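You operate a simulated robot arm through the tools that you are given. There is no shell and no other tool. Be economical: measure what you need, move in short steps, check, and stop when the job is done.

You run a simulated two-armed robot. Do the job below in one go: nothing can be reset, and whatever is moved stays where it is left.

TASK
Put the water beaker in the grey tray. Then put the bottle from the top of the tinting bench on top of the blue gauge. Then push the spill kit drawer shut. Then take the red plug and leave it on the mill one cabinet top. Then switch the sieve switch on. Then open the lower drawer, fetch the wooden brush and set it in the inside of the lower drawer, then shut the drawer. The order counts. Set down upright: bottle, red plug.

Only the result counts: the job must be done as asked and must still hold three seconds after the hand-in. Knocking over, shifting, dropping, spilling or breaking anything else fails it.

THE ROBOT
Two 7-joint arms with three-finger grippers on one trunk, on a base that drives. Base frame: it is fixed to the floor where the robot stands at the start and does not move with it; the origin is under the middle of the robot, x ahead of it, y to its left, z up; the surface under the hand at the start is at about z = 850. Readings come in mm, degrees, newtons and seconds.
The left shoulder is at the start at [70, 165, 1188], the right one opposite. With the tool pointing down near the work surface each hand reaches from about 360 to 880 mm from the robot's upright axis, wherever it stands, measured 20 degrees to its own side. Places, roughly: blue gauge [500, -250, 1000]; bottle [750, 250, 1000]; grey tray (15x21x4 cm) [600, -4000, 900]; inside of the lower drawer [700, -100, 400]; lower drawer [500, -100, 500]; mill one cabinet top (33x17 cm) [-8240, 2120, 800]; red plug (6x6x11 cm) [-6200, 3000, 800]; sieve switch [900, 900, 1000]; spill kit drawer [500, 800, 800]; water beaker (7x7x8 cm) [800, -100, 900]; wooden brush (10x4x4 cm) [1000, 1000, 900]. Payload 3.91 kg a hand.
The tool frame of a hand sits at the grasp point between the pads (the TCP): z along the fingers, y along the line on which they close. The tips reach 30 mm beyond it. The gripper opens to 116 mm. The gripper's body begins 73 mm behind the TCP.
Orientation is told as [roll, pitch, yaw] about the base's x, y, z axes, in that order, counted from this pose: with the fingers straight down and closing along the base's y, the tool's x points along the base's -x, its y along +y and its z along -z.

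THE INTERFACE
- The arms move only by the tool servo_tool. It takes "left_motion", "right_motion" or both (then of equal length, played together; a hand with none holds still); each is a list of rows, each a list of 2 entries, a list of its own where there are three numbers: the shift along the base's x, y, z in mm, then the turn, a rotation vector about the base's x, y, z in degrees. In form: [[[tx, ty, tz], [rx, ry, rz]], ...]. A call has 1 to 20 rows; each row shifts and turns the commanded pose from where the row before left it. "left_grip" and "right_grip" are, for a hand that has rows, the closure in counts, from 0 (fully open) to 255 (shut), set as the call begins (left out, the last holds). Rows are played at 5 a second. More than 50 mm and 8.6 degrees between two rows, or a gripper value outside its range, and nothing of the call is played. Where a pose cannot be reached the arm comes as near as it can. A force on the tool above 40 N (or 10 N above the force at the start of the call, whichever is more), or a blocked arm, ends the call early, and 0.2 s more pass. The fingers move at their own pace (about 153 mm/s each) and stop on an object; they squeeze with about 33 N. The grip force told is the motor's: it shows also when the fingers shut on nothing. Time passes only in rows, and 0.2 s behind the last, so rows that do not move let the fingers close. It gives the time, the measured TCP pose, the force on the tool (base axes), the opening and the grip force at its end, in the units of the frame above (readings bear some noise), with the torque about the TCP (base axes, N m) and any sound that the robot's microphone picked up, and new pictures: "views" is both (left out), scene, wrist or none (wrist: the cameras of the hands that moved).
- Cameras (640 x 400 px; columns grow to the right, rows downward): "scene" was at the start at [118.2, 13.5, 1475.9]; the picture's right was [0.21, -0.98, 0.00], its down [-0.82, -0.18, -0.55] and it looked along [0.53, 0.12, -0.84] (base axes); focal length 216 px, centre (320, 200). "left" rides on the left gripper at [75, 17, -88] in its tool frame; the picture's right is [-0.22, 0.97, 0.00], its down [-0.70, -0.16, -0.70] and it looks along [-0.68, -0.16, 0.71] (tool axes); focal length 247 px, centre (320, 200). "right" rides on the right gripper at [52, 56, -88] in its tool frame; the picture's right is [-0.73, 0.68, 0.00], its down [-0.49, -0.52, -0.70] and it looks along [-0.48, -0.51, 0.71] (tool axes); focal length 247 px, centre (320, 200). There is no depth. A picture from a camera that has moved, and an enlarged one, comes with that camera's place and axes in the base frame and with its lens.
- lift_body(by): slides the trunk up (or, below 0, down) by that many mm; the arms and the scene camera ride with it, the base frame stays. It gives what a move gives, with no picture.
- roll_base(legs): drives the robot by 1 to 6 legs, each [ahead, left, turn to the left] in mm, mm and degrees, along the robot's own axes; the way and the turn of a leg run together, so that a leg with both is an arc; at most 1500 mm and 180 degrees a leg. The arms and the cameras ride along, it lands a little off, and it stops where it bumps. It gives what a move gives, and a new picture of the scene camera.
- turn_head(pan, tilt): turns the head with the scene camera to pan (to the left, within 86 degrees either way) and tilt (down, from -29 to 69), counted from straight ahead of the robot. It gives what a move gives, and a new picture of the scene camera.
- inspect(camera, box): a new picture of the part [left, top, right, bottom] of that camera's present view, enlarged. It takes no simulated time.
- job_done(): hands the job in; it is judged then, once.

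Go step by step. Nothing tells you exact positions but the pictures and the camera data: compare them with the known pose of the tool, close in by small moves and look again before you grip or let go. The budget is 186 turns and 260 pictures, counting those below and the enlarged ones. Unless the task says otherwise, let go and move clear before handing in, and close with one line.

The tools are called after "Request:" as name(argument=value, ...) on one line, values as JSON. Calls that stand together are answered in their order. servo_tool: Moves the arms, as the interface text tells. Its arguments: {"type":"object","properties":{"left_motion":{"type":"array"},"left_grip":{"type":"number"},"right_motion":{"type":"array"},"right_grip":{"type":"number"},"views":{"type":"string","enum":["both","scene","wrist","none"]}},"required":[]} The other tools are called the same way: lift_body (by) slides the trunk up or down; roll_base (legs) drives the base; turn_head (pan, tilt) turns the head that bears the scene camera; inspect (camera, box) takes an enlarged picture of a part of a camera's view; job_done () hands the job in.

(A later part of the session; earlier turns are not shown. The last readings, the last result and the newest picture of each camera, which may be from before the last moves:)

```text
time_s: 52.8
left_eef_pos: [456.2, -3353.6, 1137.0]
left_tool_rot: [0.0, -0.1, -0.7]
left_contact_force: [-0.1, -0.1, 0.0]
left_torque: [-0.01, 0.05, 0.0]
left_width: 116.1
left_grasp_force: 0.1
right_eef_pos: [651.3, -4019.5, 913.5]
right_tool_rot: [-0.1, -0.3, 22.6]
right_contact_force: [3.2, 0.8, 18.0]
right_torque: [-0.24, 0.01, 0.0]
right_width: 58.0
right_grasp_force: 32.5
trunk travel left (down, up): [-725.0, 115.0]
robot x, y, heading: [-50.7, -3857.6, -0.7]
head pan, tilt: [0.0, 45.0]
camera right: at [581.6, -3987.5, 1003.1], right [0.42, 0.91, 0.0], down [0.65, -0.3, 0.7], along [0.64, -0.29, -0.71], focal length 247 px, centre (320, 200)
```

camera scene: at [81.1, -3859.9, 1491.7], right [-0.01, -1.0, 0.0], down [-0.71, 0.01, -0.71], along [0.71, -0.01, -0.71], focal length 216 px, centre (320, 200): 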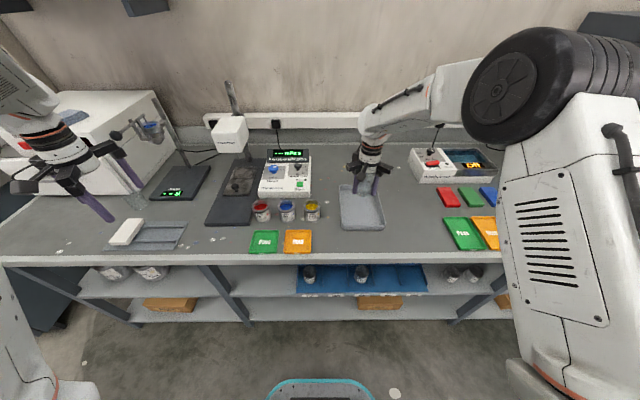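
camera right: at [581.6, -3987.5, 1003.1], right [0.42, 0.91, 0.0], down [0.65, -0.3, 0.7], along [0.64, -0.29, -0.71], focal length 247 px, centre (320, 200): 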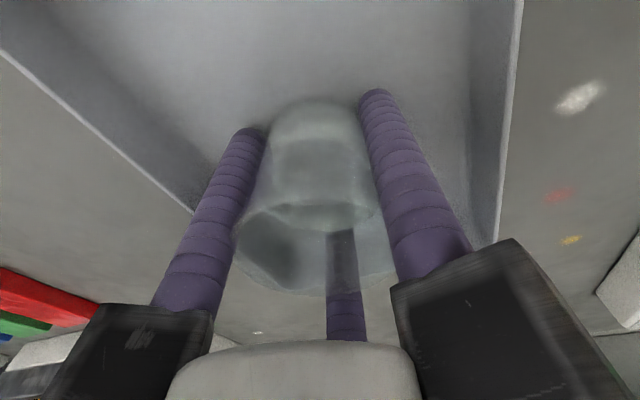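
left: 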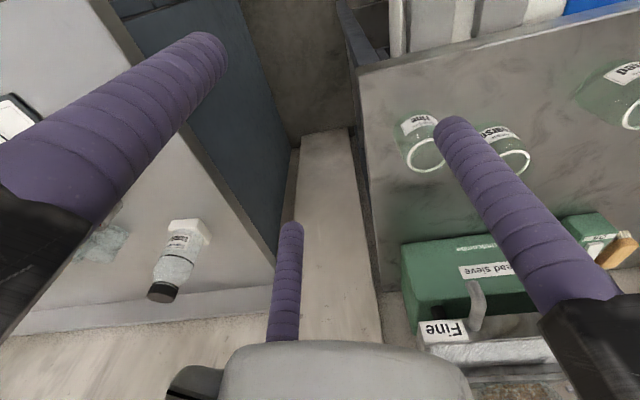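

It rests in the tray (18 N). I ease up slightly and open to about 92 mm.

Request:
servo_tool(right_motion=[[[0, 0, 1.5], [0, 0, 0]], [[0, 0, 0], [0, 0, 0]]], views="none")

Request:
servo_tool(right_motion=[[[0, 0, 0], [0, 0, 0]], [[0, 0, 0], [0, 0, 0]], [[0, 0, 0], [0, 0, 0]]], right_grip=65, views="wrist")

```text
time_s: 53.4
left_eef_pos: [457.2, -3355.0, 1136.6]
left_tool_rot: [0.0, -0.1, -0.6]
left_contact_force: [0.9, 0.0, -0.2]
left_torque: [0.0, 0.0, -0.01]
left_width: 115.9
left_grasp_force: 0.1
right_eef_pos: [650.3, -4020.3, 915.2]
right_tool_rot: [0.0, 0.0, 22.5]
right_contact_force: [3.6, 0.7, 11.4]
right_torque: [-0.07, -0.22, 0.04]
right_width: 58.7
right_grasp_force: 32.8
trunk travel left (down, up): [-725.0, 115.0]
robot x, y, heading: [-49.8, -3858.5, -0.7]
head pan, tilt: [0.0, 45.0]
```

```text
time_s: 54.2
left_eef_pos: [457.1, -3355.5, 1138.4]
left_tool_rot: [0.0, -0.1, -0.6]
left_contact_force: [0.0, 0.1, -0.9]
left_torque: [-0.02, 0.0, 0.01]
left_width: 115.8
left_grasp_force: 0.0
right_eef_pos: [650.6, -4019.7, 914.3]
right_tool_rot: [0.0, 0.0, 22.5]
right_contact_force: [-1.6, -0.2, 5.5]
right_torque: [0.13, -0.01, 0.05]
right_width: 86.3
right_grasp_force: 0.0
trunk travel left (down, up): [-725.0, 115.0]
robot x, y, heading: [-48.0, -3854.1, -0.7]
head pan, tilt: [0.0, 45.0]
camera right: at [581.2, -3988.1, 1003.2], right [0.42, 0.91, 0.0], down [0.65, -0.3, 0.7], along [0.64, -0.29, -0.71], focal length 247 px, centre (320, 200)
```

right: 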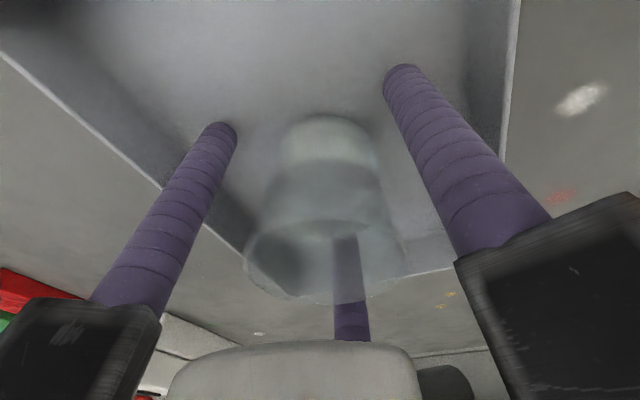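

Released; I lift the hand straight off and look.

Request:
servo_tool(right_motion=[[[0, 0, 5], [0, 0, 0]], [[0, 0, 10], [0, 0, 0]], [[0, 0, 15], [0, 0, 0]], [[0, 0, 20], [0, 0, 0]], [[0, 0, 30], [0, 0, 0]], [[0, 0, 40], [0, 0, 0]], [[0, 0, 40], [0, 0, 0]], [[0, 0, 40], [0, 0, 0]]], views="wrist")

Request:
inspect(camera="scene", box=[330, 150, 410, 240])

```text
time_s: 56.0
left_eef_pos: [457.6, -3355.5, 1137.8]
left_tool_rot: [0.0, -0.1, -0.6]
left_contact_force: [0.0, 0.3, -0.2]
left_torque: [0.0, -0.01, -0.02]
left_width: 116.0
left_grasp_force: 0.1
right_eef_pos: [653.0, -4018.5, 1114.4]
right_tool_rot: [-0.1, 0.0, 22.5]
right_contact_force: [-0.6, 0.1, -0.3]
right_torque: [0.01, -0.03, -0.01]
right_width: 86.3
right_grasp_force: 0.1
trunk travel left (down, up): [-725.0, 115.0]
robot x, y, heading: [-50.2, -3856.1, -0.5]
head pan, tilt: [0.0, 45.0]
camera right: at [581.7, -3987.2, 1203.6], right [0.42, 0.91, 0.0], down [0.65, -0.3, 0.7], along [0.64, -0.29, -0.71], focal length 247 px, centre (320, 200)
```

right: 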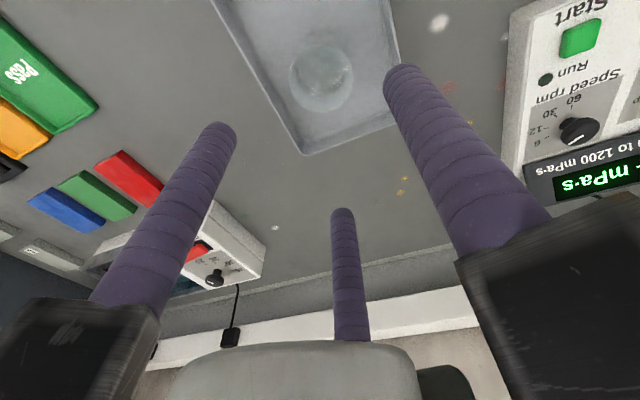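

```text
4.44 times, centred on (370, 195) of scene
camera zoom: at [79.8, -3859.7, 1491.7], right [-0.01, -1.0, 0.0], down [-0.71, 0.01, -0.71], along [0.71, -0.01, -0.71], focal length 961 px, centre (98, 222)
```

zoom: 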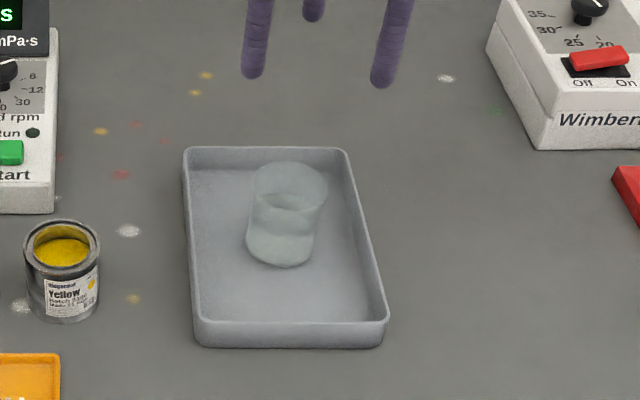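

Beaker stands upright in the grey tray. I retract the hand, then drive back to the tinting bench.

Request:
servo_tool(right_motion=[[[-45, -6, 5], [0, 0, 0]], [[-45, -6, 5], [0, 0, 0]], [[-45, -6, 0], [0, 0, 0]], [[-45, -6, 0], [0, 0, 0]], [[-45, -6, 0], [0, 0, 0]], [[-25, -6, 0], [0, 0, 0]]], right_grip=0, views="none")

Request:
roll_base(legs=[[-210, 0, 0.6], [0, 1400, 0], [0, 1400, 0]])

```text
time_s: 57.4
left_eef_pos: [457.9, -3358.4, 1136.4]
left_tool_rot: [0.2, -0.1, -0.6]
left_contact_force: [-0.5, -0.5, 0.3]
left_torque: [0.06, 0.03, 0.01]
left_width: 115.9
left_grasp_force: 0.1
right_eef_pos: [402.3, -4058.7, 1122.4]
right_tool_rot: [0.1, 0.1, 22.4]
right_contact_force: [-0.1, -0.5, 0.2]
right_torque: [0.08, 0.02, 0.01]
right_width: 116.0
right_grasp_force: 0.2
trunk travel left (down, up): [-725.0, 115.0]
robot x, y, heading: [-51.2, -3856.5, -0.4]
head pan, tilt: [0.0, 45.0]
```

```text
time_s: 72.2
left_eef_pos: [202.7, -549.6, 1137.1]
left_tool_rot: [0.0, 0.0, 0.9]
left_contact_force: [0.2, 0.0, -0.8]
left_torque: [0.02, -0.02, -0.01]
left_width: 115.9
left_grasp_force: 0.1
right_eef_pos: [163.9, -1250.6, 1123.8]
right_tool_rot: [0.0, 0.1, 23.9]
right_contact_force: [-0.1, -0.6, 0.7]
right_torque: [0.01, 0.03, 0.01]
right_width: 115.7
right_grasp_force: 0.1
trunk travel left (down, up): [-725.0, 115.0]
robot x, y, heading: [-293.3, -1060.3, 0.9]
head pan, tilt: [0.0, 45.0]
camera scene: at [-161.9, -1063.1, 1491.7], right [0.02, -1.0, 0.0], down [-0.71, -0.01, -0.71], along [0.71, 0.01, -0.71], focal length 216 px, centre (320, 200)
```

scene: 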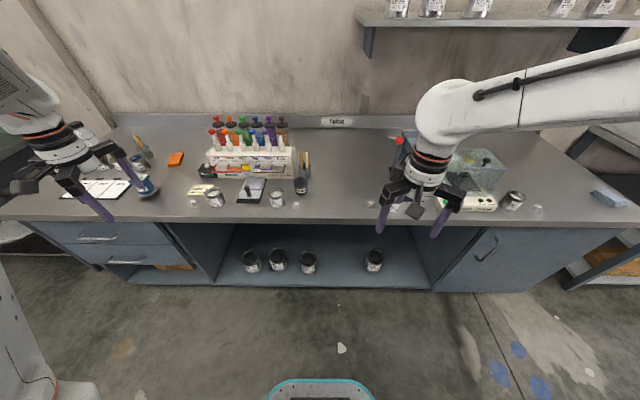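

I drive on to stand before the tinting bench's left part.

Request:
roll_base(legs=[[0, 1080, -0.9], [270, 0, 0]])

Request:
turn_head(pan=0, tilt=50)

```text
time_s: 79.3
left_eef_pos: [479.0, 530.4, 1137.8]
left_tool_rot: [0.0, -0.1, -0.4]
left_contact_force: [-0.9, 0.1, 0.9]
left_torque: [-0.01, -0.04, -0.01]
left_width: 116.3
left_grasp_force: 0.1
right_eef_pos: [424.5, -169.1, 1123.8]
right_tool_rot: [0.0, -0.1, 22.5]
right_contact_force: [-0.8, 0.7, -0.3]
right_torque: [-0.01, 0.0, 0.01]
right_width: 116.1
right_grasp_force: 0.0
trunk travel left (down, up): [-725.0, 115.0]
robot x, y, heading: [-26.1, 26.4, -0.7]
head pan, tilt: [0.0, 45.0]
camera scene: at [103.9, 25.2, 1491.8], right [-0.01, -1.0, 0.0], down [-0.71, 0.0, -0.71], along [0.71, 0.0, -0.71], focal length 216 px, centre (320, 200)
```

scene: 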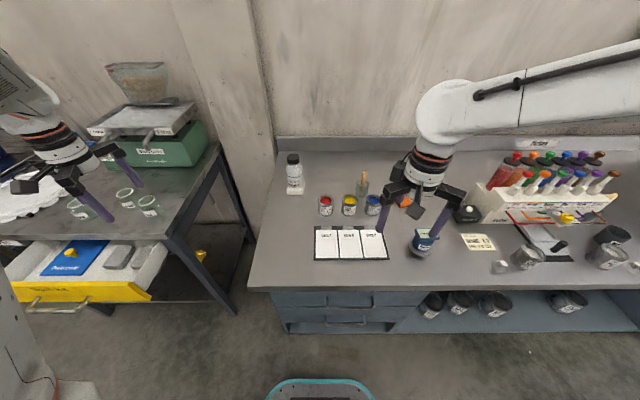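

```text
time_s: 79.9
left_eef_pos: [481.0, 530.1, 1136.7]
left_tool_rot: [-0.1, 0.1, -0.3]
left_contact_force: [0.1, 0.4, 0.2]
left_torque: [0.02, 0.01, 0.01]
left_width: 115.8
left_grasp_force: 0.1
right_eef_pos: [426.6, -169.2, 1124.7]
right_tool_rot: [0.0, 0.1, 22.6]
right_contact_force: [0.2, 0.1, 0.0]
right_torque: [-0.05, -0.03, 0.01]
right_width: 115.9
right_grasp_force: 0.0
trunk travel left (down, up): [-725.0, 115.0]
robot x, y, heading: [-28.1, 28.9, -0.6]
head pan, tilt: [0.0, 50.0]
camera scene: at [101.4, 25.3, 1484.7], right [-0.01, -1.0, 0.0], down [-0.77, 0.01, -0.64], along [0.64, 0.0, -0.77], focal length 216 px, centre (320, 200)
```

scene: 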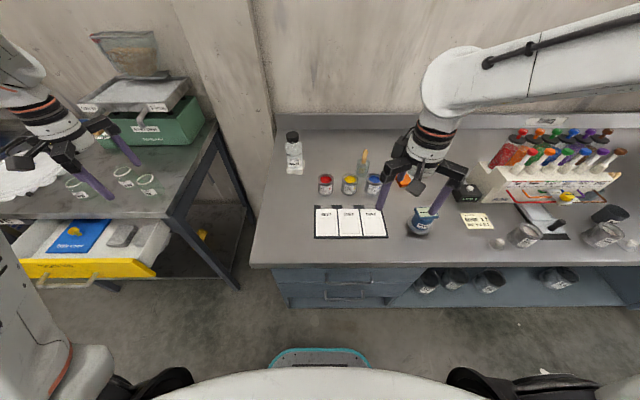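

I move the right hand to look at the bottle.

Request:
servo_tool(right_motion=[[[35, 35, 15], [0, 0, 0]], [[35, 35, 15], [0, 0, 0]], [[35, 35, 10], [0, 0, 0]], [[35, 35, 10], [0, 0, 0]], [[35, 35, 10], [0, 0, 0]], [[35, 35, 0], [0, 0, 0]], [[35, 35, 0], [0, 0, 0]]], views="both")

Request:
inspect(camera="scene", box=[260, 110, 460, 250])

```text
refused: row 1 steps farther than a row can; nothing moved
```

```text
2.86 times, centred on (360, 180) of scene
camera zoom: at [101.4, 25.3, 1484.7], right [-0.01, -1.0, 0.0], down [-0.77, 0.01, -0.64], along [0.64, 0.0, -0.77], focal length 618 px, centre (206, 257)
```

zoom: 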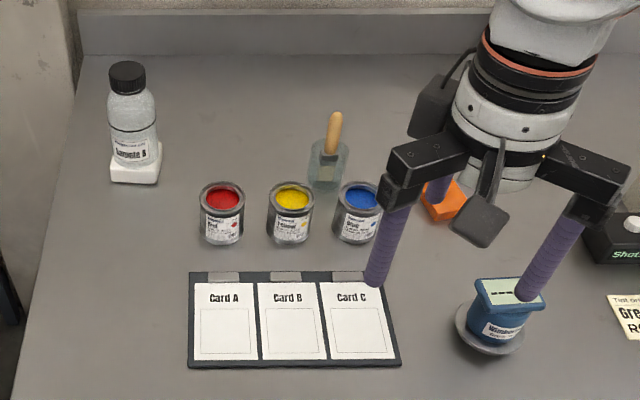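

I repeat with shorter steps.

Request:
servo_tool(right_motion=[[[32, 32, 14], [0, 0, 0]], [[32, 32, 14], [0, 0, 0]], [[32, 32, 14], [0, 0, 0]], [[32, 32, 14], [0, 0, 0]], [[32, 32, 4], [0, 0, 0]], [[32, 32, 0], [0, 0, 0]], [[32, 32, 0], [0, 0, 0]], [[0, 0, 0], [0, 0, 0]]], views="both")

Request:
inspect(camera="scene", box=[380, 180, 480, 260])

```text
time_s: 81.7
left_eef_pos: [480.3, 530.5, 1138.1]
left_tool_rot: [0.1, -0.1, -0.3]
left_contact_force: [-0.4, -0.1, 1.1]
left_torque: [0.04, -0.02, -0.01]
left_width: 116.1
left_grasp_force: 0.1
right_eef_pos: [649.9, 53.3, 1184.9]
right_tool_rot: [0.0, -0.2, 22.6]
right_contact_force: [-0.7, 0.7, 0.2]
right_torque: [0.03, -0.05, 0.0]
right_width: 116.2
right_grasp_force: 0.0
trunk travel left (down, up): [-725.0, 115.0]
robot x, y, heading: [-27.5, 27.6, -0.3]
head pan, tilt: [0.0, 50.0]
camera scene: at [99.6, 24.3, 1484.9], right [-0.01, -1.0, 0.0], down [-0.77, 0.01, -0.64], along [0.64, 0.0, -0.77], focal length 216 px, centre (320, 200)
camera right: at [579.9, 84.3, 1274.3], right [0.41, 0.91, 0.0], down [0.65, -0.3, 0.7], along [0.64, -0.29, -0.71], focal length 247 px, centre (320, 200)
```

scene: 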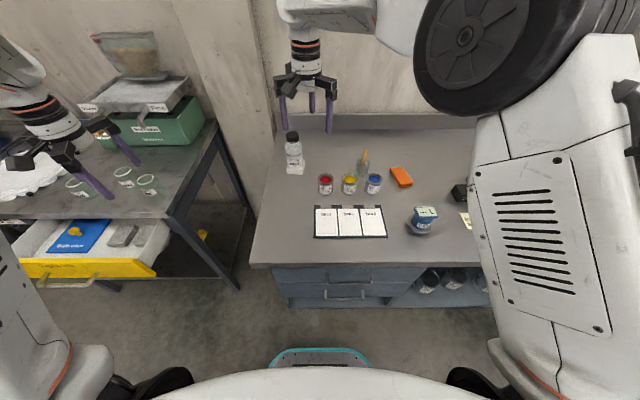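
right: 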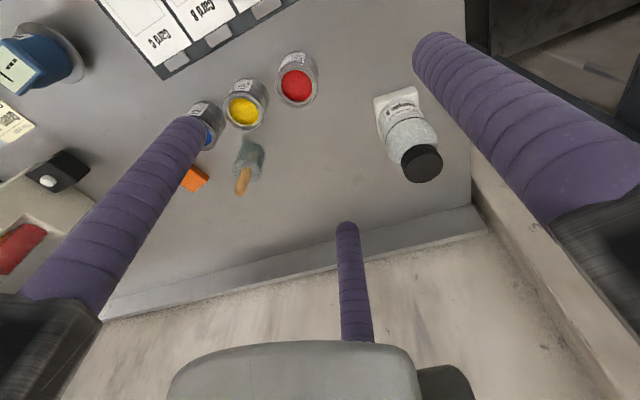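

```text
5.00 times, centred on (430, 220) of scene
camera zoom: at [99.6, 24.3, 1484.9], right [-0.01, -1.0, 0.0], down [-0.77, 0.01, -0.64], along [0.64, 0.0, -0.77], focal length 1081 px, centre (-230, 100)
```

zoom: 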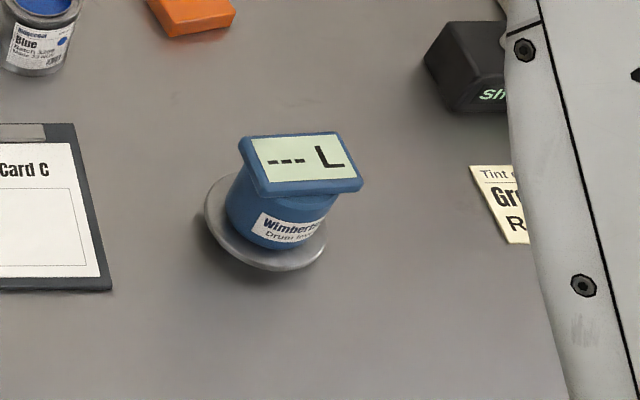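

Bottle near [795,129], cap top about z 1025. I move nearer above it.

Request:
servo_tool(right_motion=[[[37, 22, -20], [0, 0, 0]], [[37, 22, -20], [0, 0, 0]], [[37, 22, -20], [0, 0, 0]], [[15, 8, -15], [0, 0, 0]], [[0, 0, 0], [0, 0, 0]]], views="wrist")

Request:
inspect(camera="scene", box=[255, 80, 335, 190])

```text
time_s: 82.9
left_eef_pos: [481.8, 532.4, 1136.0]
left_tool_rot: [0.0, 0.0, -0.4]
left_contact_force: [0.0, -0.3, -0.1]
left_torque: [-0.01, 0.03, 0.03]
left_width: 116.0
left_grasp_force: 0.0
right_eef_pos: [730.7, 74.2, 1123.7]
right_tool_rot: [0.0, 0.0, 22.6]
right_contact_force: [-0.6, -0.3, 0.9]
right_torque: [-0.09, 0.01, 0.0]
right_width: 116.1
right_grasp_force: 0.1
right hand out of reach, approached as far as the arm can: row 2, 3, 4
trunk travel left (down, up): [-725.0, 115.0]
robot x, y, heading: [-28.3, 28.0, -0.6]
head pan, tilt: [0.0, 50.0]
camera right: at [661.4, 106.4, 1212.2], right [0.41, 0.91, 0.0], down [0.65, -0.29, 0.7], along [0.64, -0.29, -0.71], focal length 247 px, centre (320, 200)
```

right: 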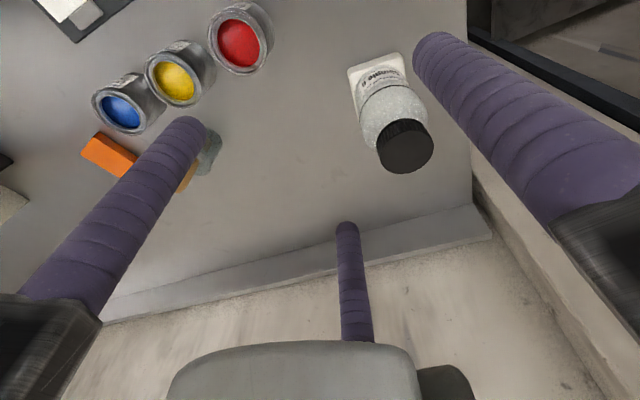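

```text
3.64 times, centred on (295, 135) of scene
camera zoom: at [100.9, 26.7, 1484.7], right [-0.01, -1.0, 0.0], down [-0.77, 0.0, -0.64], along [0.64, 0.0, -0.77], focal length 786 px, centre (411, 436)
```

zoom: 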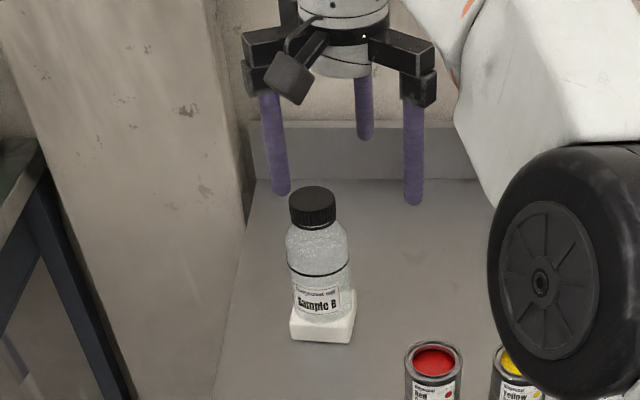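

Cross-body reach is too far for the right hand, so I use the left hand: retract right, bring left over, after driving 60 mm forward.

Request:
servo_tool(right_motion=[[[-32, -26, 0], [0, 0, 0]], [[-32, -26, 0], [0, 0, 0]], [[-32, -26, 0], [0, 0, 0]], [[-32, -26, 0], [0, 0, 0]], [[-32, -26, 0], [0, 0, 0]], [[-32, -26, 0], [0, 0, 0]], [[-32, -26, 0], [0, 0, 0]], [[-32, -26, 0], [0, 0, 0]], [[-32, -26, 0], [0, 0, 0]], [[-32, -26, 0], [0, 0, 0]]], left_motion=[[[15, -38, 2], [0, 0, 0]], [[15, -38, 2], [0, 0, 0]], [[15, -38, 2], [0, 0, 0]], [[20, -38, 2], [0, 0, 0]], [[20, -38, 2], [0, 0, 0]], [[20, -38, 0], [0, 0, 0]], [[20, -38, 0], [0, 0, 0]], [[20, -38, 0], [0, 0, 0]], [[20, -38, 0], [0, 0, 0]], [[20, -38, 0], [0, 0, 0]]], views="none")

Request:
roll_base(legs=[[70, 0, 0.5]])

```text
time_s: 85.1
left_eef_pos: [666.1, 150.2, 1147.3]
left_tool_rot: [0.0, 0.1, -0.5]
left_contact_force: [0.1, 0.5, 0.2]
left_torque: [-0.02, 0.02, -0.01]
left_width: 116.1
left_grasp_force: 0.1
right_eef_pos: [412.3, -188.0, 1122.5]
right_tool_rot: [-2.0, 0.9, 23.1]
right_contact_force: [-0.7, 0.6, 1.6]
right_torque: [0.02, -0.04, 0.01]
right_width: 116.0
right_grasp_force: 0.2
trunk travel left (down, up): [-725.0, 115.0]
robot x, y, heading: [-26.0, 30.1, -0.5]
head pan, tilt: [0.0, 50.0]
```

```text
time_s: 86.2
left_eef_pos: [730.1, 156.8, 1148.9]
left_tool_rot: [0.0, -0.2, 0.0]
left_contact_force: [-0.2, -0.5, -0.1]
left_torque: [-0.03, -0.03, 0.02]
left_width: 116.1
left_grasp_force: 0.0
right_eef_pos: [479.3, -183.2, 1124.9]
right_tool_rot: [-0.2, -0.1, 23.2]
right_contact_force: [0.0, -1.4, -0.3]
right_torque: [0.0, -0.01, -0.02]
right_width: 115.9
right_grasp_force: 0.1
trunk travel left (down, up): [-725.0, 115.0]
robot x, y, heading: [40.2, 27.5, 0.3]
head pan, tilt: [0.0, 50.0]
camera scene: at [166.3, 26.6, 1485.2], right [0.0, -1.0, 0.0], down [-0.76, 0.0, -0.64], along [0.64, 0.0, -0.76], focal length 216 px, centre (320, 200)
```

scene: 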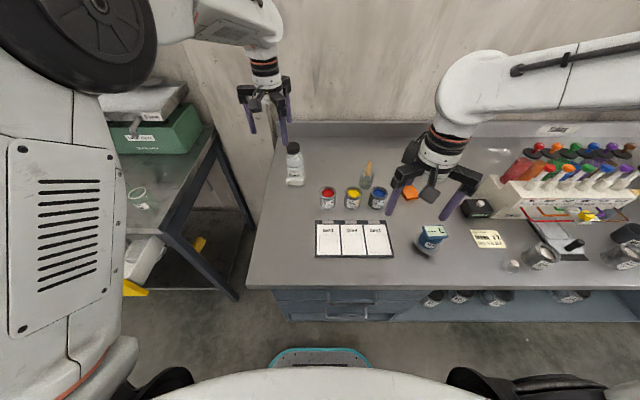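

Request:
servo_tool(left_motion=[[[20, -9, -8], [0, 0, 0]], [[20, -9, -8], [0, 0, 0]], [[0, 0, 0], [0, 0, 0]]], views="wrist")

Request:
inspect(camera="scene", box=[240, 80, 340, 190])

```text
time_s: 87.0
left_eef_pos: [773.9, 139.9, 1131.2]
left_tool_rot: [0.0, 0.1, 0.0]
left_contact_force: [1.5, 0.1, 0.2]
left_torque: [-0.01, 0.01, 0.0]
left_width: 115.8
left_grasp_force: 0.1
right_eef_pos: [480.8, -183.8, 1123.0]
right_tool_rot: [0.0, 0.0, 23.1]
right_contact_force: [-0.4, 0.0, 0.7]
right_torque: [-0.01, 0.01, 0.05]
right_width: 115.8
right_grasp_force: 0.1
trunk travel left (down, up): [-725.0, 115.0]
robot x, y, heading: [39.1, 28.3, 0.0]
head pan, tilt: [0.0, 50.0]
camera left: at [698.0, 156.4, 1219.8], right [0.22, 0.97, 0.0], down [0.7, -0.16, 0.7], along [0.68, -0.16, -0.71], focal length 247 px, centre (320, 200)
```

left: 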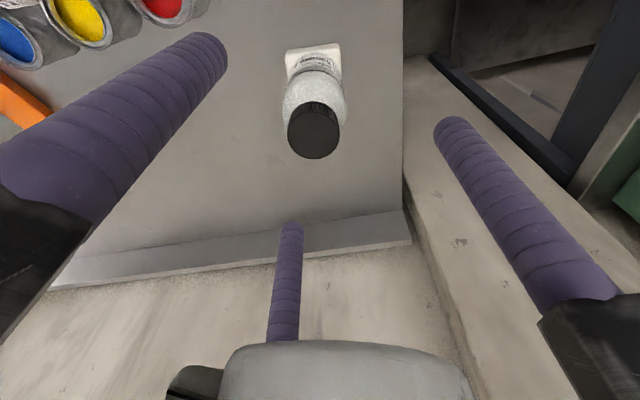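

```text
3.64 times, centred on (290, 135) of scene
camera zoom: at [169.7, 26.2, 1484.7], right [0.0, -1.0, 0.0], down [-0.77, 0.0, -0.64], along [0.64, 0.0, -0.77], focal length 786 px, centre (429, 436)
```

zoom: 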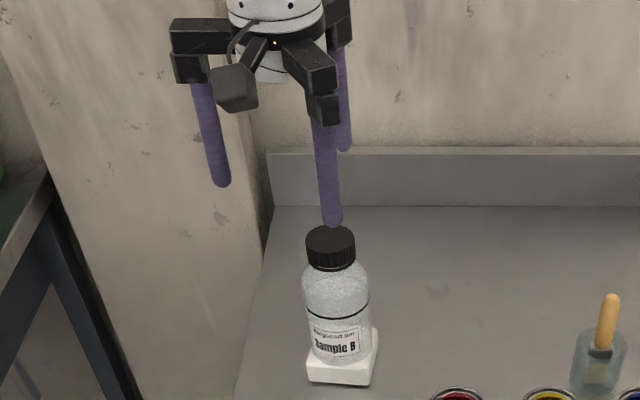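

Bottle axis about [803,124], cap top z≈1010. I hover above and refine.

Request:
servo_tool(left_motion=[[[15, -8, -20], [0, 0, 0]], [[14, -8, -20], [0, 0, 0]], [[0, 0, 0], [0, 0, 0]]], left_grip=20, views="wrist")

Request:
inspect(camera="scene", box=[240, 80, 340, 190])

```text
time_s: 87.8
left_eef_pos: [800.3, 122.5, 1093.5]
left_tool_rot: [0.0, -0.1, 0.0]
left_contact_force: [-0.6, 0.4, 0.4]
left_torque: [-0.02, -0.03, 0.02]
left_width: 107.0
left_grasp_force: 0.1
right_eef_pos: [478.9, -183.3, 1123.7]
right_tool_rot: [0.1, -0.1, 23.1]
right_contact_force: [0.1, -0.6, 0.9]
right_torque: [0.0, -0.02, 0.0]
right_width: 116.4
right_grasp_force: 0.0
trunk travel left (down, up): [-725.0, 115.0]
robot x, y, heading: [43.0, 28.0, 0.0]
head pan, tilt: [0.0, 50.0]
camera left: at [725.7, 139.6, 1180.7], right [0.22, 0.97, 0.0], down [0.69, -0.16, 0.7], along [0.68, -0.16, -0.71], focal length 247 px, centre (320, 200)
```

left: 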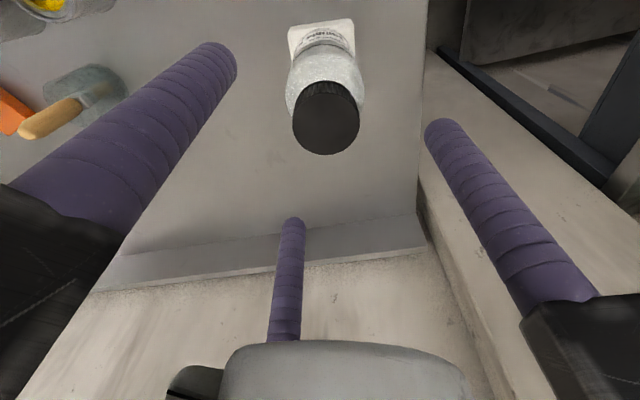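

```text
3.64 times, centred on (290, 135) of scene
camera zoom: at [167.8, 26.2, 1485.0], right [0.0, -1.0, 0.0], down [-0.77, 0.0, -0.64], along [0.64, 0.0, -0.77], focal length 786 px, centre (429, 436)
```

zoom: 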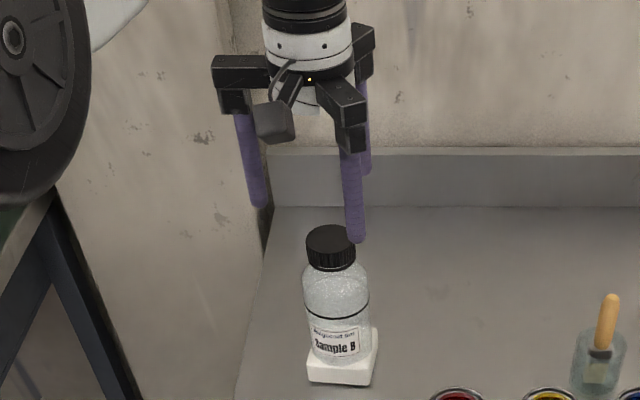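

Triangulation gives the axis at [806,124]. I lower around the bottle.

Request:
servo_tool(left_motion=[[[5, 1, -30], [0, 0, 0]], [[0, 0, -30], [0, 0, 0]], [[0, 0, -20], [0, 0, 0]], [[0, 0, 0], [0, 0, 0]]], views="wrist")

Request:
inspect(camera="scene", box=[240, 80, 340, 190])

```text
time_s: 88.8
left_eef_pos: [806.3, 124.6, 1012.3]
left_tool_rot: [0.0, 0.0, 0.0]
left_contact_force: [-0.5, 0.3, 0.6]
left_torque: [0.0, -0.01, 0.0]
left_width: 107.0
left_grasp_force: 0.0
right_eef_pos: [481.5, -182.0, 1124.0]
right_tool_rot: [0.0, -0.1, 23.1]
right_contact_force: [0.1, -0.7, 0.3]
right_torque: [-0.03, -0.01, 0.0]
right_width: 115.8
right_grasp_force: 0.1
trunk travel left (down, up): [-725.0, 115.0]
robot x, y, heading: [46.8, 28.9, -0.0]
head pan, tilt: [0.0, 50.0]
camera left: at [732.2, 140.0, 1100.4], right [0.22, 0.97, 0.0], down [0.7, -0.16, 0.7], along [0.68, -0.16, -0.71], focal length 247 px, centre (320, 200)
```

left: 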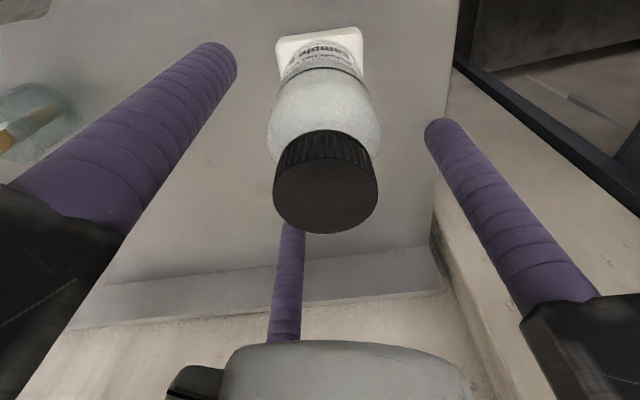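

```text
3.64 times, centred on (290, 135) of scene
camera zoom: at [169.3, 26.1, 1484.8], right [0.0, -1.0, 0.0], down [-0.77, 0.0, -0.64], along [0.64, 0.0, -0.77], focal length 786 px, centre (429, 436)
```

zoom: 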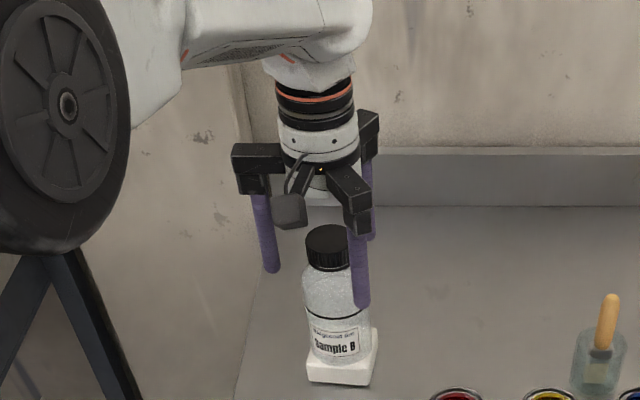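

Centred. I go down to grip height and close.

Request:
servo_tool(left_motion=[[[0, 0, -20], [0, 0, 0]], [[0, 0, -20], [0, 0, 0]], [[0, 0, -12], [0, 0, 0]], [[0, 0, 0], [0, 0, 0]]], views="wrist")

Request:
inspect(camera="scene", box=[250, 90, 340, 190])

```text
time_s: 89.8
left_eef_pos: [806.5, 123.4, 959.8]
left_tool_rot: [0.0, -0.1, -0.1]
left_contact_force: [0.1, 0.4, -0.8]
left_torque: [0.03, 0.02, -0.01]
left_width: 107.1
left_grasp_force: 0.0
right_eef_pos: [481.2, -182.9, 1123.3]
right_tool_rot: [0.0, 0.0, 23.0]
right_contact_force: [0.1, -0.7, 0.5]
right_torque: [0.01, -0.01, 0.0]
right_width: 115.9
right_grasp_force: 0.1
trunk travel left (down, up): [-725.0, 115.0]
robot x, y, heading: [44.8, 28.9, -0.1]
head pan, tilt: [0.0, 50.0]
camera left: at [731.7, 140.0, 1047.9], right [0.22, 0.97, 0.0], down [0.7, -0.16, 0.7], along [0.68, -0.16, -0.71], focal length 247 px, centre (320, 200)
```

left: 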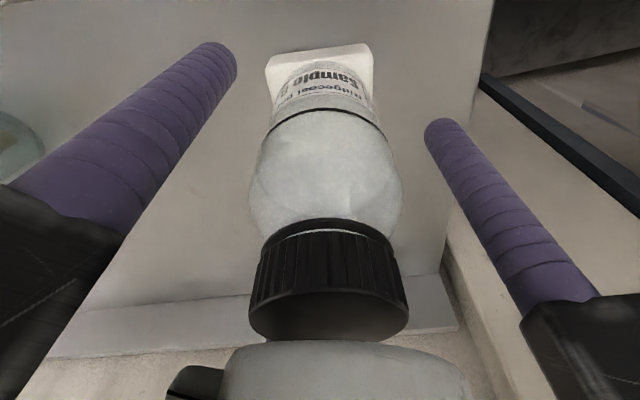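

```text
4.00 times, centred on (295, 140) of scene
camera zoom: at [169.4, 26.0, 1484.8], right [0.0, -1.0, 0.0], down [-0.77, 0.0, -0.64], along [0.64, 0.0, -0.77], focal length 864 px, centre (420, 440)
```

zoom: 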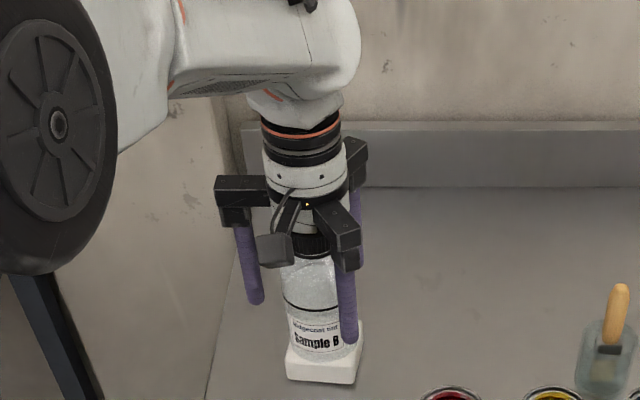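

I close on the bottle.

Request:
servo_tool(left_motion=[[[0, 0, 0], [0, 0, 0]], [[0, 0, 0], [0, 0, 0]], [[0, 0, 0], [0, 0, 0]], [[0, 0, 0], [0, 0, 0]], [[0, 0, 0], [0, 0, 0]]], left_grip=255, views="none")

Request:
servo_tool(left_motion=[[[0, 0, 4], [0, 0, 0]], [[0, 0, 6], [0, 0, 0]], [[0, 0, 8], [0, 0, 0]], [[0, 0, 8], [0, 0, 0]], [[0, 0, 6], [0, 0, 0]]], views="wrist")

Request:
inspect(camera="scene", box=[250, 90, 340, 190])

```text
time_s: 91.0
left_eef_pos: [807.0, 122.9, 960.1]
left_tool_rot: [0.0, -0.1, 0.0]
left_contact_force: [0.7, -0.2, -0.3]
left_torque: [0.04, -0.02, 0.02]
left_width: 64.6
left_grasp_force: 32.9
right_eef_pos: [480.4, -184.0, 1124.6]
right_tool_rot: [0.0, 0.0, 23.1]
right_contact_force: [0.1, 0.6, -0.4]
right_torque: [-0.03, 0.01, 0.0]
right_width: 115.8
right_grasp_force: 0.0
trunk travel left (down, up): [-725.0, 115.0]
robot x, y, heading: [42.8, 28.4, 0.1]
head pan, tilt: [0.0, 50.0]
```

```text
time_s: 92.2
left_eef_pos: [807.2, 123.8, 991.5]
left_tool_rot: [0.0, -0.1, 0.0]
left_contact_force: [-0.2, 0.0, -0.7]
left_torque: [-0.04, -0.02, -0.02]
left_width: 64.6
left_grasp_force: 33.2
right_eef_pos: [481.3, -183.8, 1123.5]
right_tool_rot: [-0.1, 0.0, 23.1]
right_contact_force: [-1.1, 0.2, 0.2]
right_torque: [0.02, -0.02, -0.02]
right_width: 116.0
right_grasp_force: 0.0
trunk travel left (down, up): [-725.0, 115.0]
robot x, y, heading: [40.3, 24.7, 0.2]
head pan, tilt: [0.0, 50.0]
camera left: at [731.9, 140.3, 1079.7], right [0.22, 0.97, 0.0], down [0.7, -0.16, 0.7], along [0.68, -0.16, -0.71], focal length 247 px, centre (320, 200)
```

left: 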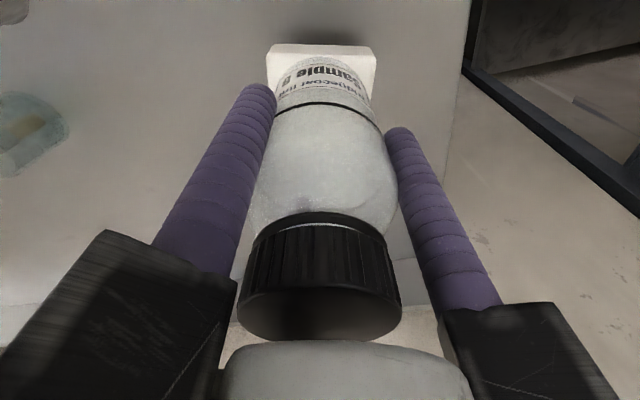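

```text
4.00 times, centred on (295, 140) of scene
camera zoom: at [169.4, 26.1, 1484.7], right [0.0, -1.0, 0.0], down [-0.77, 0.0, -0.64], along [0.64, 0.0, -0.77], focal length 864 px, centre (420, 440)
```

zoom: 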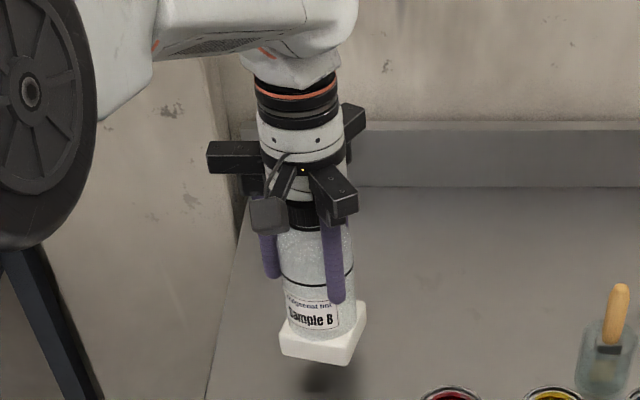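

The white block is the bottle's own foot, and it rises with it. I lift on and draw back, also raising the right hand.

Request:
servo_tool(left_motion=[[[0, 0, 10], [0, 0, 0]], [[0, 0, 15], [0, 0, 0]], [[0, 0, 20], [0, 0, 0]], [[0, 0, 20], [0, 0, 0]], [[0, 0, 20], [0, 0, 0]], [[0, 0, 20], [0, 0, 0]], [[-5, 0, 20], [0, 0, 0]], [[-10, 0, 20], [0, 0, 0]], [[-20, 0, 15], [0, 0, 0]], [[-25, 5, 5], [0, 0, 0]], [[-25, 5, 0], [0, 0, 0]], [[-25, 5, 0], [0, 0, 0]], [[-25, 5, 0], [0, 0, 0]], [[-25, 5, 0], [0, 0, 0]], [[-25, 5, 0], [0, 0, 0]], [[-25, 5, 0], [0, 0, 0]], [[-20, 5, 0], [0, 0, 0]], [[-10, 5, 0], [0, 0, 0]]], right_motion=[[[0, 0, 0], [0, 0, 0]], [[0, 0, 10], [0, 0, 0]], [[0, 0, 10], [0, 0, 0]], [[0, 0, 10], [0, 0, 0]], [[0, 0, 10], [0, 0, 0]], [[0, 0, 10], [0, 0, 0]], [[0, 0, 10], [0, 0, 0]], [[0, -10, 10], [0, 0, 0]], [[0, -10, 10], [0, 0, 0]], [[0, -10, 0], [0, 0, 0]], [[0, -10, 0], [0, 0, 0]], [[0, -10, 0], [0, 0, 0]], [[0, -10, 0], [0, 0, 0]], [[0, -10, 0], [0, 0, 0]], [[0, -10, 0], [0, 0, 0]], [[0, 0, 0], [0, 0, 0]], [[0, 0, 0], [0, 0, 0]], [[0, 0, 0], [0, 0, 0]]], views="none")

Request:
roll_base(legs=[[-60, 0, 0], [0, -450, 0]])

```text
time_s: 96.0
left_eef_pos: [568.7, 169.6, 1158.1]
left_tool_rot: [0.0, 0.0, 0.2]
left_contact_force: [0.7, 0.5, 0.2]
left_torque: [0.04, -0.02, 0.01]
left_width: 64.5
left_grasp_force: 33.0
right_eef_pos: [481.0, -262.7, 1204.5]
right_tool_rot: [0.0, 0.0, 23.0]
right_contact_force: [0.5, 0.0, -1.9]
right_torque: [-0.03, 0.02, 0.0]
right_width: 116.2
right_grasp_force: 0.1
trunk travel left (down, up): [-725.0, 115.0]
robot x, y, heading: [42.9, 27.4, 0.2]
head pan, tilt: [0.0, 50.0]
```

```text
time_s: 99.2
left_eef_pos: [508.2, -283.8, 1157.5]
left_tool_rot: [0.0, -0.2, 0.1]
left_contact_force: [-0.5, 0.3, -0.5]
left_torque: [-0.03, 0.03, 0.02]
left_width: 64.7
left_grasp_force: 33.1
right_eef_pos: [422.3, -715.6, 1204.9]
right_tool_rot: [0.0, -0.1, 23.1]
right_contact_force: [0.3, -0.4, -0.4]
right_torque: [-0.04, 0.0, -0.01]
right_width: 115.9
right_grasp_force: 0.1
trunk travel left (down, up): [-725.0, 115.0]
robot x, y, heading: [-16.5, -428.4, -0.0]
head pan, tilt: [0.0, 50.0]
camera scene: at [110.3, -425.9, 1484.8], right [0.0, -1.0, 0.0], down [-0.77, 0.0, -0.64], along [0.64, 0.0, -0.77], focal length 216 px, centre (320, 200)
```

scene: 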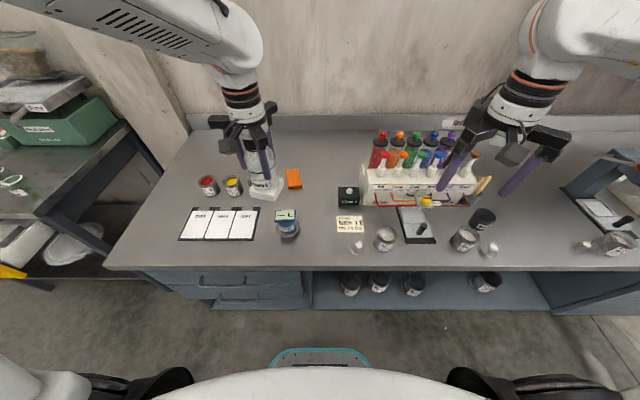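

Now I get close views of the gauge.

Request:
inspect(camera="scene", box=[240, 170, 340, 260])

Request:
inspect(camera="left", box=[0, 0, 640, 400])

```text
4.44 times, centred on (290, 215) of scene
camera zoom: at [110.3, -425.9, 1484.8], right [0.0, -1.0, 0.0], down [-0.77, 0.0, -0.64], along [0.64, 0.0, -0.77], focal length 961 px, centre (453, 133)
```

zoom: 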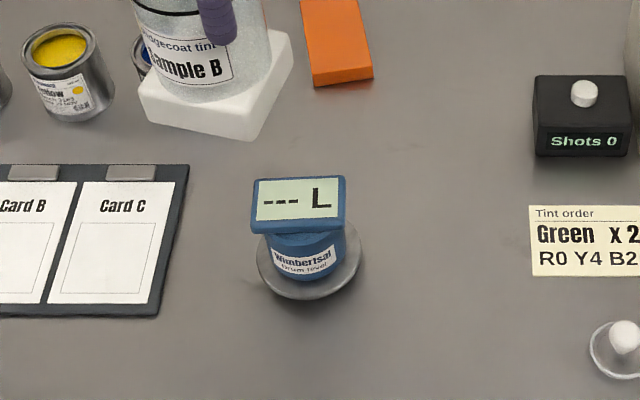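

```text
1.00 times, centred on (320, 200) of left (not enlarged: the box is as wide or as high as the picture)
camera zoom: at [433.3, -266.3, 1245.6], right [0.22, 0.97, 0.0], down [0.7, -0.16, 0.7], along [0.68, -0.16, -0.71], focal length 247 px, centre (320, 200)
```

zoom: 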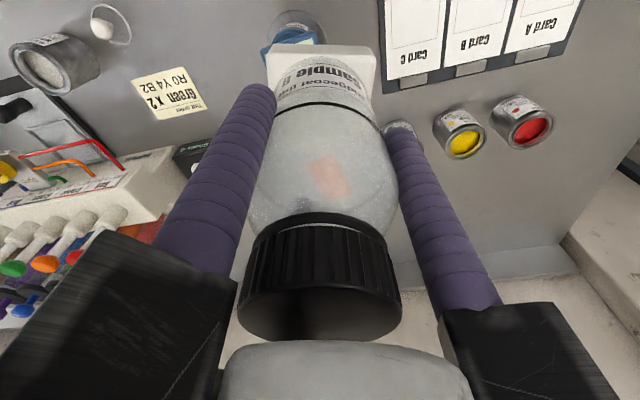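

Gauge top centre comes out at about [511,-316,924], level, roughly 67×44 mm. I bring the bottle over it, still high.

Request:
servo_tool(left_motion=[[[1, -8, -8], [0, 0, 0]], [[1, -12, -12], [0, 0, 0]], [[1, -12, -15], [0, 0, 0]], [[0, 0, -15], [0, 0, 0]], [[0, 0, -15], [0, 0, 0]], [[0, 0, -10], [0, 0, 0]], [[0, 0, 0], [0, 0, 0]]], views="wrist")

Request:
inspect(camera="scene", box=[240, 150, 340, 250])

```text
time_s: 100.8
left_eef_pos: [510.5, -314.8, 1083.3]
left_tool_rot: [0.0, 0.0, 0.0]
left_contact_force: [-0.1, -0.2, -1.1]
left_torque: [0.02, 0.03, 0.0]
left_width: 64.7
left_grasp_force: 33.6
right_eef_pos: [421.6, -716.0, 1203.9]
right_tool_rot: [0.0, 0.0, 23.1]
right_contact_force: [-0.4, 0.3, -0.2]
right_torque: [0.02, -0.02, 0.0]
right_width: 116.2
right_grasp_force: 0.1
trunk travel left (down, up): [-725.0, 115.0]
robot x, y, heading: [-15.8, -425.3, 0.0]
head pan, tilt: [0.0, 50.0]
camera left: at [435.9, -298.7, 1170.6], right [0.22, 0.97, 0.0], down [0.7, -0.16, 0.7], along [0.68, -0.16, -0.71], focal length 247 px, centre (320, 200)
```

left: 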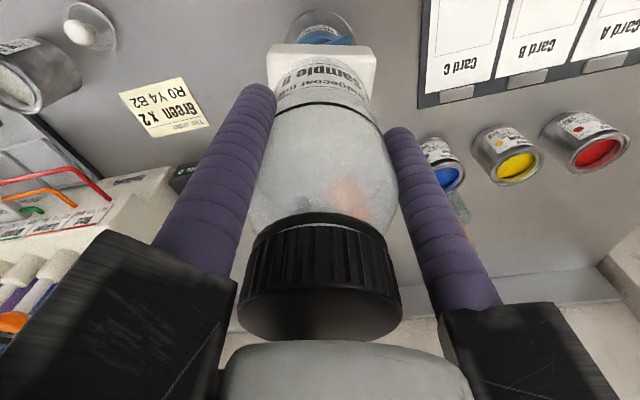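

```text
4.00 times, centred on (290, 200) of scene
camera zoom: at [110.2, -426.3, 1484.8], right [0.0, -1.0, 0.0], down [-0.77, 0.0, -0.64], along [0.64, 0.0, -0.77], focal length 864 px, centre (440, 200)
```

zoom: 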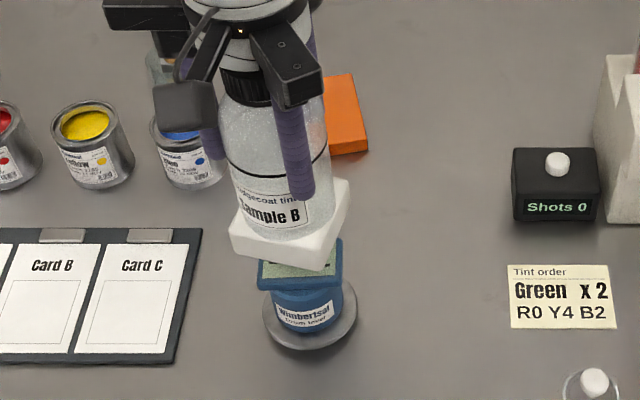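

Foot and gauge top are aligned. I lower toward contact.

Request:
servo_tool(left_motion=[[[0.5, -1, -12], [0, 0, 0]], [[0, 0, -12], [0, 0, 0]], [[0, 0, -10], [0, 0, 0]], [[0, 0, -5], [0, 0, 0]], [[0, 0, 0], [0, 0, 0]]], views="none")

Request:
inspect(camera="scene", box=[250, 160, 330, 240])

```text
time_s: 102.0
left_eef_pos: [510.8, -316.5, 1044.2]
left_tool_rot: [-0.1, -0.4, 0.1]
left_contact_force: [-0.1, 0.8, 21.4]
left_torque: [0.1, 0.24, -0.02]
left_width: 64.8
left_grasp_force: 32.9
right_eef_pos: [420.9, -717.0, 1204.2]
right_tool_rot: [-0.1, 0.0, 23.1]
right_contact_force: [-0.2, 0.8, 0.7]
right_torque: [0.01, 0.05, 0.0]
right_width: 116.0
right_grasp_force: 0.1
trunk travel left (down, up): [-725.0, 115.0]
robot x, y, heading: [-17.2, -424.9, 0.1]
head pan, tilt: [0.0, 50.0]
```

```text
5.00 times, centred on (290, 200) of scene
camera zoom: at [108.3, -426.8, 1485.3], right [0.0, -1.0, 0.0], down [-0.77, 0.0, -0.64], along [0.64, 0.0, -0.77], focal length 1081 px, centre (470, 200)
```

zoom: 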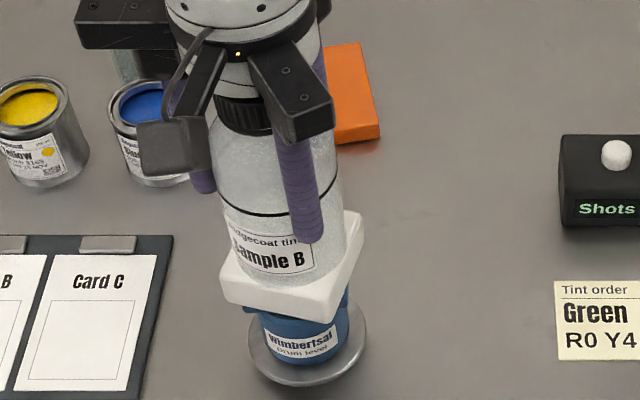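

Contact at z 1044. I ease off a touch, then open.

Request:
servo_tool(left_motion=[[[0, 0, 2], [0, 0, 0]], [[0, 0, 1], [0, 0, 0]], [[0, 0, 0], [0, 0, 0]]], views="none")

```text
time_s: 102.8
left_eef_pos: [510.9, -314.7, 1045.1]
left_tool_rot: [0.2, 0.2, 0.0]
left_contact_force: [0.6, -0.1, 2.0]
left_torque: [-0.06, -0.06, -0.02]
left_width: 64.5
left_grasp_force: 33.2
right_eef_pos: [422.1, -715.7, 1204.8]
right_tool_rot: [-0.2, 0.0, 23.1]
right_contact_force: [-0.4, 0.8, -0.4]
right_torque: [0.01, 0.01, 0.01]
right_width: 116.2
right_grasp_force: 0.2
trunk travel left (down, up): [-725.0, 115.0]
robot x, y, heading: [-19.6, -424.7, 0.3]
head pan, tilt: [0.0, 50.0]
```

Request:
servo_tool(left_motion=[[[0, 0, 0], [0, 0, 0]], [[0, 0, 0], [0, 0, 0]], [[0, 0, 0], [0, 0, 0]]], left_grip=70, views="wrist")

Request:
inspect(camera="scene", box=[250, 160, 330, 240])

```text
time_s: 103.7
left_eef_pos: [511.7, -315.5, 1045.9]
left_tool_rot: [0.0, 0.1, 0.0]
left_contact_force: [-0.1, 0.3, -0.2]
left_torque: [0.0, -0.01, 0.04]
left_width: 84.0
left_grasp_force: 0.0
right_eef_pos: [422.6, -716.2, 1202.6]
right_tool_rot: [0.0, 0.0, 23.1]
right_contact_force: [0.6, -0.9, -0.7]
right_torque: [0.0, 0.03, 0.02]
right_width: 116.0
right_grasp_force: 0.1
trunk travel left (down, up): [-725.0, 115.0]
robot x, y, heading: [-12.5, -422.0, 0.0]
head pan, tilt: [0.0, 50.0]
camera left: at [436.7, -299.9, 1134.3], right [0.22, 0.97, 0.0], down [0.7, -0.16, 0.7], along [0.68, -0.16, -0.71], focal length 247 px, centre (320, 200)
```

left: 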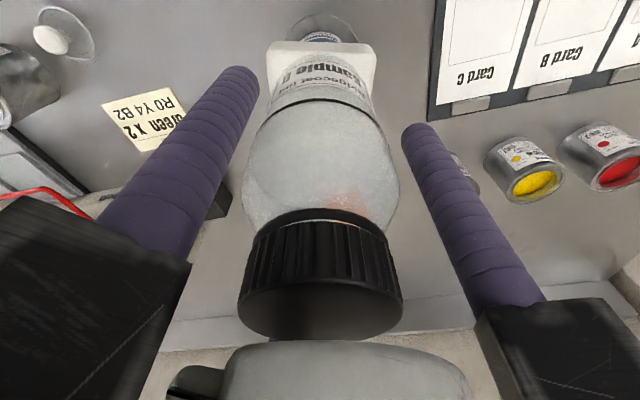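

```text
5.00 times, centred on (290, 200) of scene
camera zoom: at [110.3, -426.7, 1484.8], right [0.0, -1.0, 0.0], down [-0.77, 0.0, -0.64], along [0.64, 0.0, -0.77], focal length 1081 px, centre (470, 200)
```

zoom: 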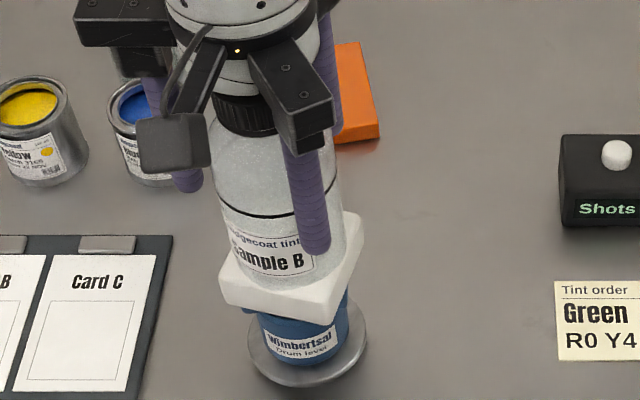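

It stands. I lift straight up clear of the cap.

Request:
servo_tool(left_motion=[[[0, 0, 8], [0, 0, 0]], [[0, 0, 12], [0, 0, 0]], [[0, 0, 15], [0, 0, 0]], [[0, 0, 20], [0, 0, 0]], [[0, 0, 25], [0, 0, 0]], [[0, 0, 30], [0, 0, 0]], [[0, 0, 30], [0, 0, 0]]], views="none")

Request:
inspect(camera="scene", box=[240, 130, 340, 250])

```text
time_s: 105.2
left_eef_pos: [511.5, -316.6, 1186.1]
left_tool_rot: [0.0, 0.0, 0.0]
left_contact_force: [0.1, 0.0, -0.9]
left_torque: [0.02, -0.02, 0.04]
left_width: 84.3
left_grasp_force: 0.1
right_eef_pos: [421.9, -716.2, 1204.1]
right_tool_rot: [0.0, 0.0, 23.1]
right_contact_force: [-0.4, 0.0, -0.3]
right_torque: [-0.01, -0.01, -0.01]
right_width: 116.2
right_grasp_force: 0.0
trunk travel left (down, up): [-725.0, 115.0]
robot x, y, heading: [-15.5, -422.9, 0.2]
head pan, tilt: [0.0, 50.0]
```

```text
3.33 times, centred on (290, 190) of scene
camera zoom: at [109.5, -426.6, 1484.8], right [0.0, -1.0, 0.0], down [-0.77, 0.0, -0.64], along [0.64, 0.0, -0.77], focal length 720 px, centre (420, 233)
```

zoom: 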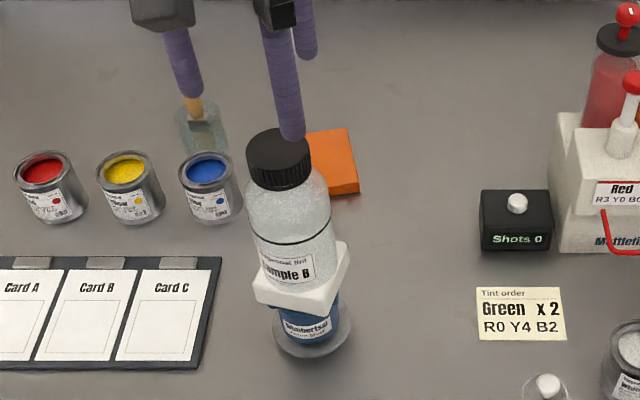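

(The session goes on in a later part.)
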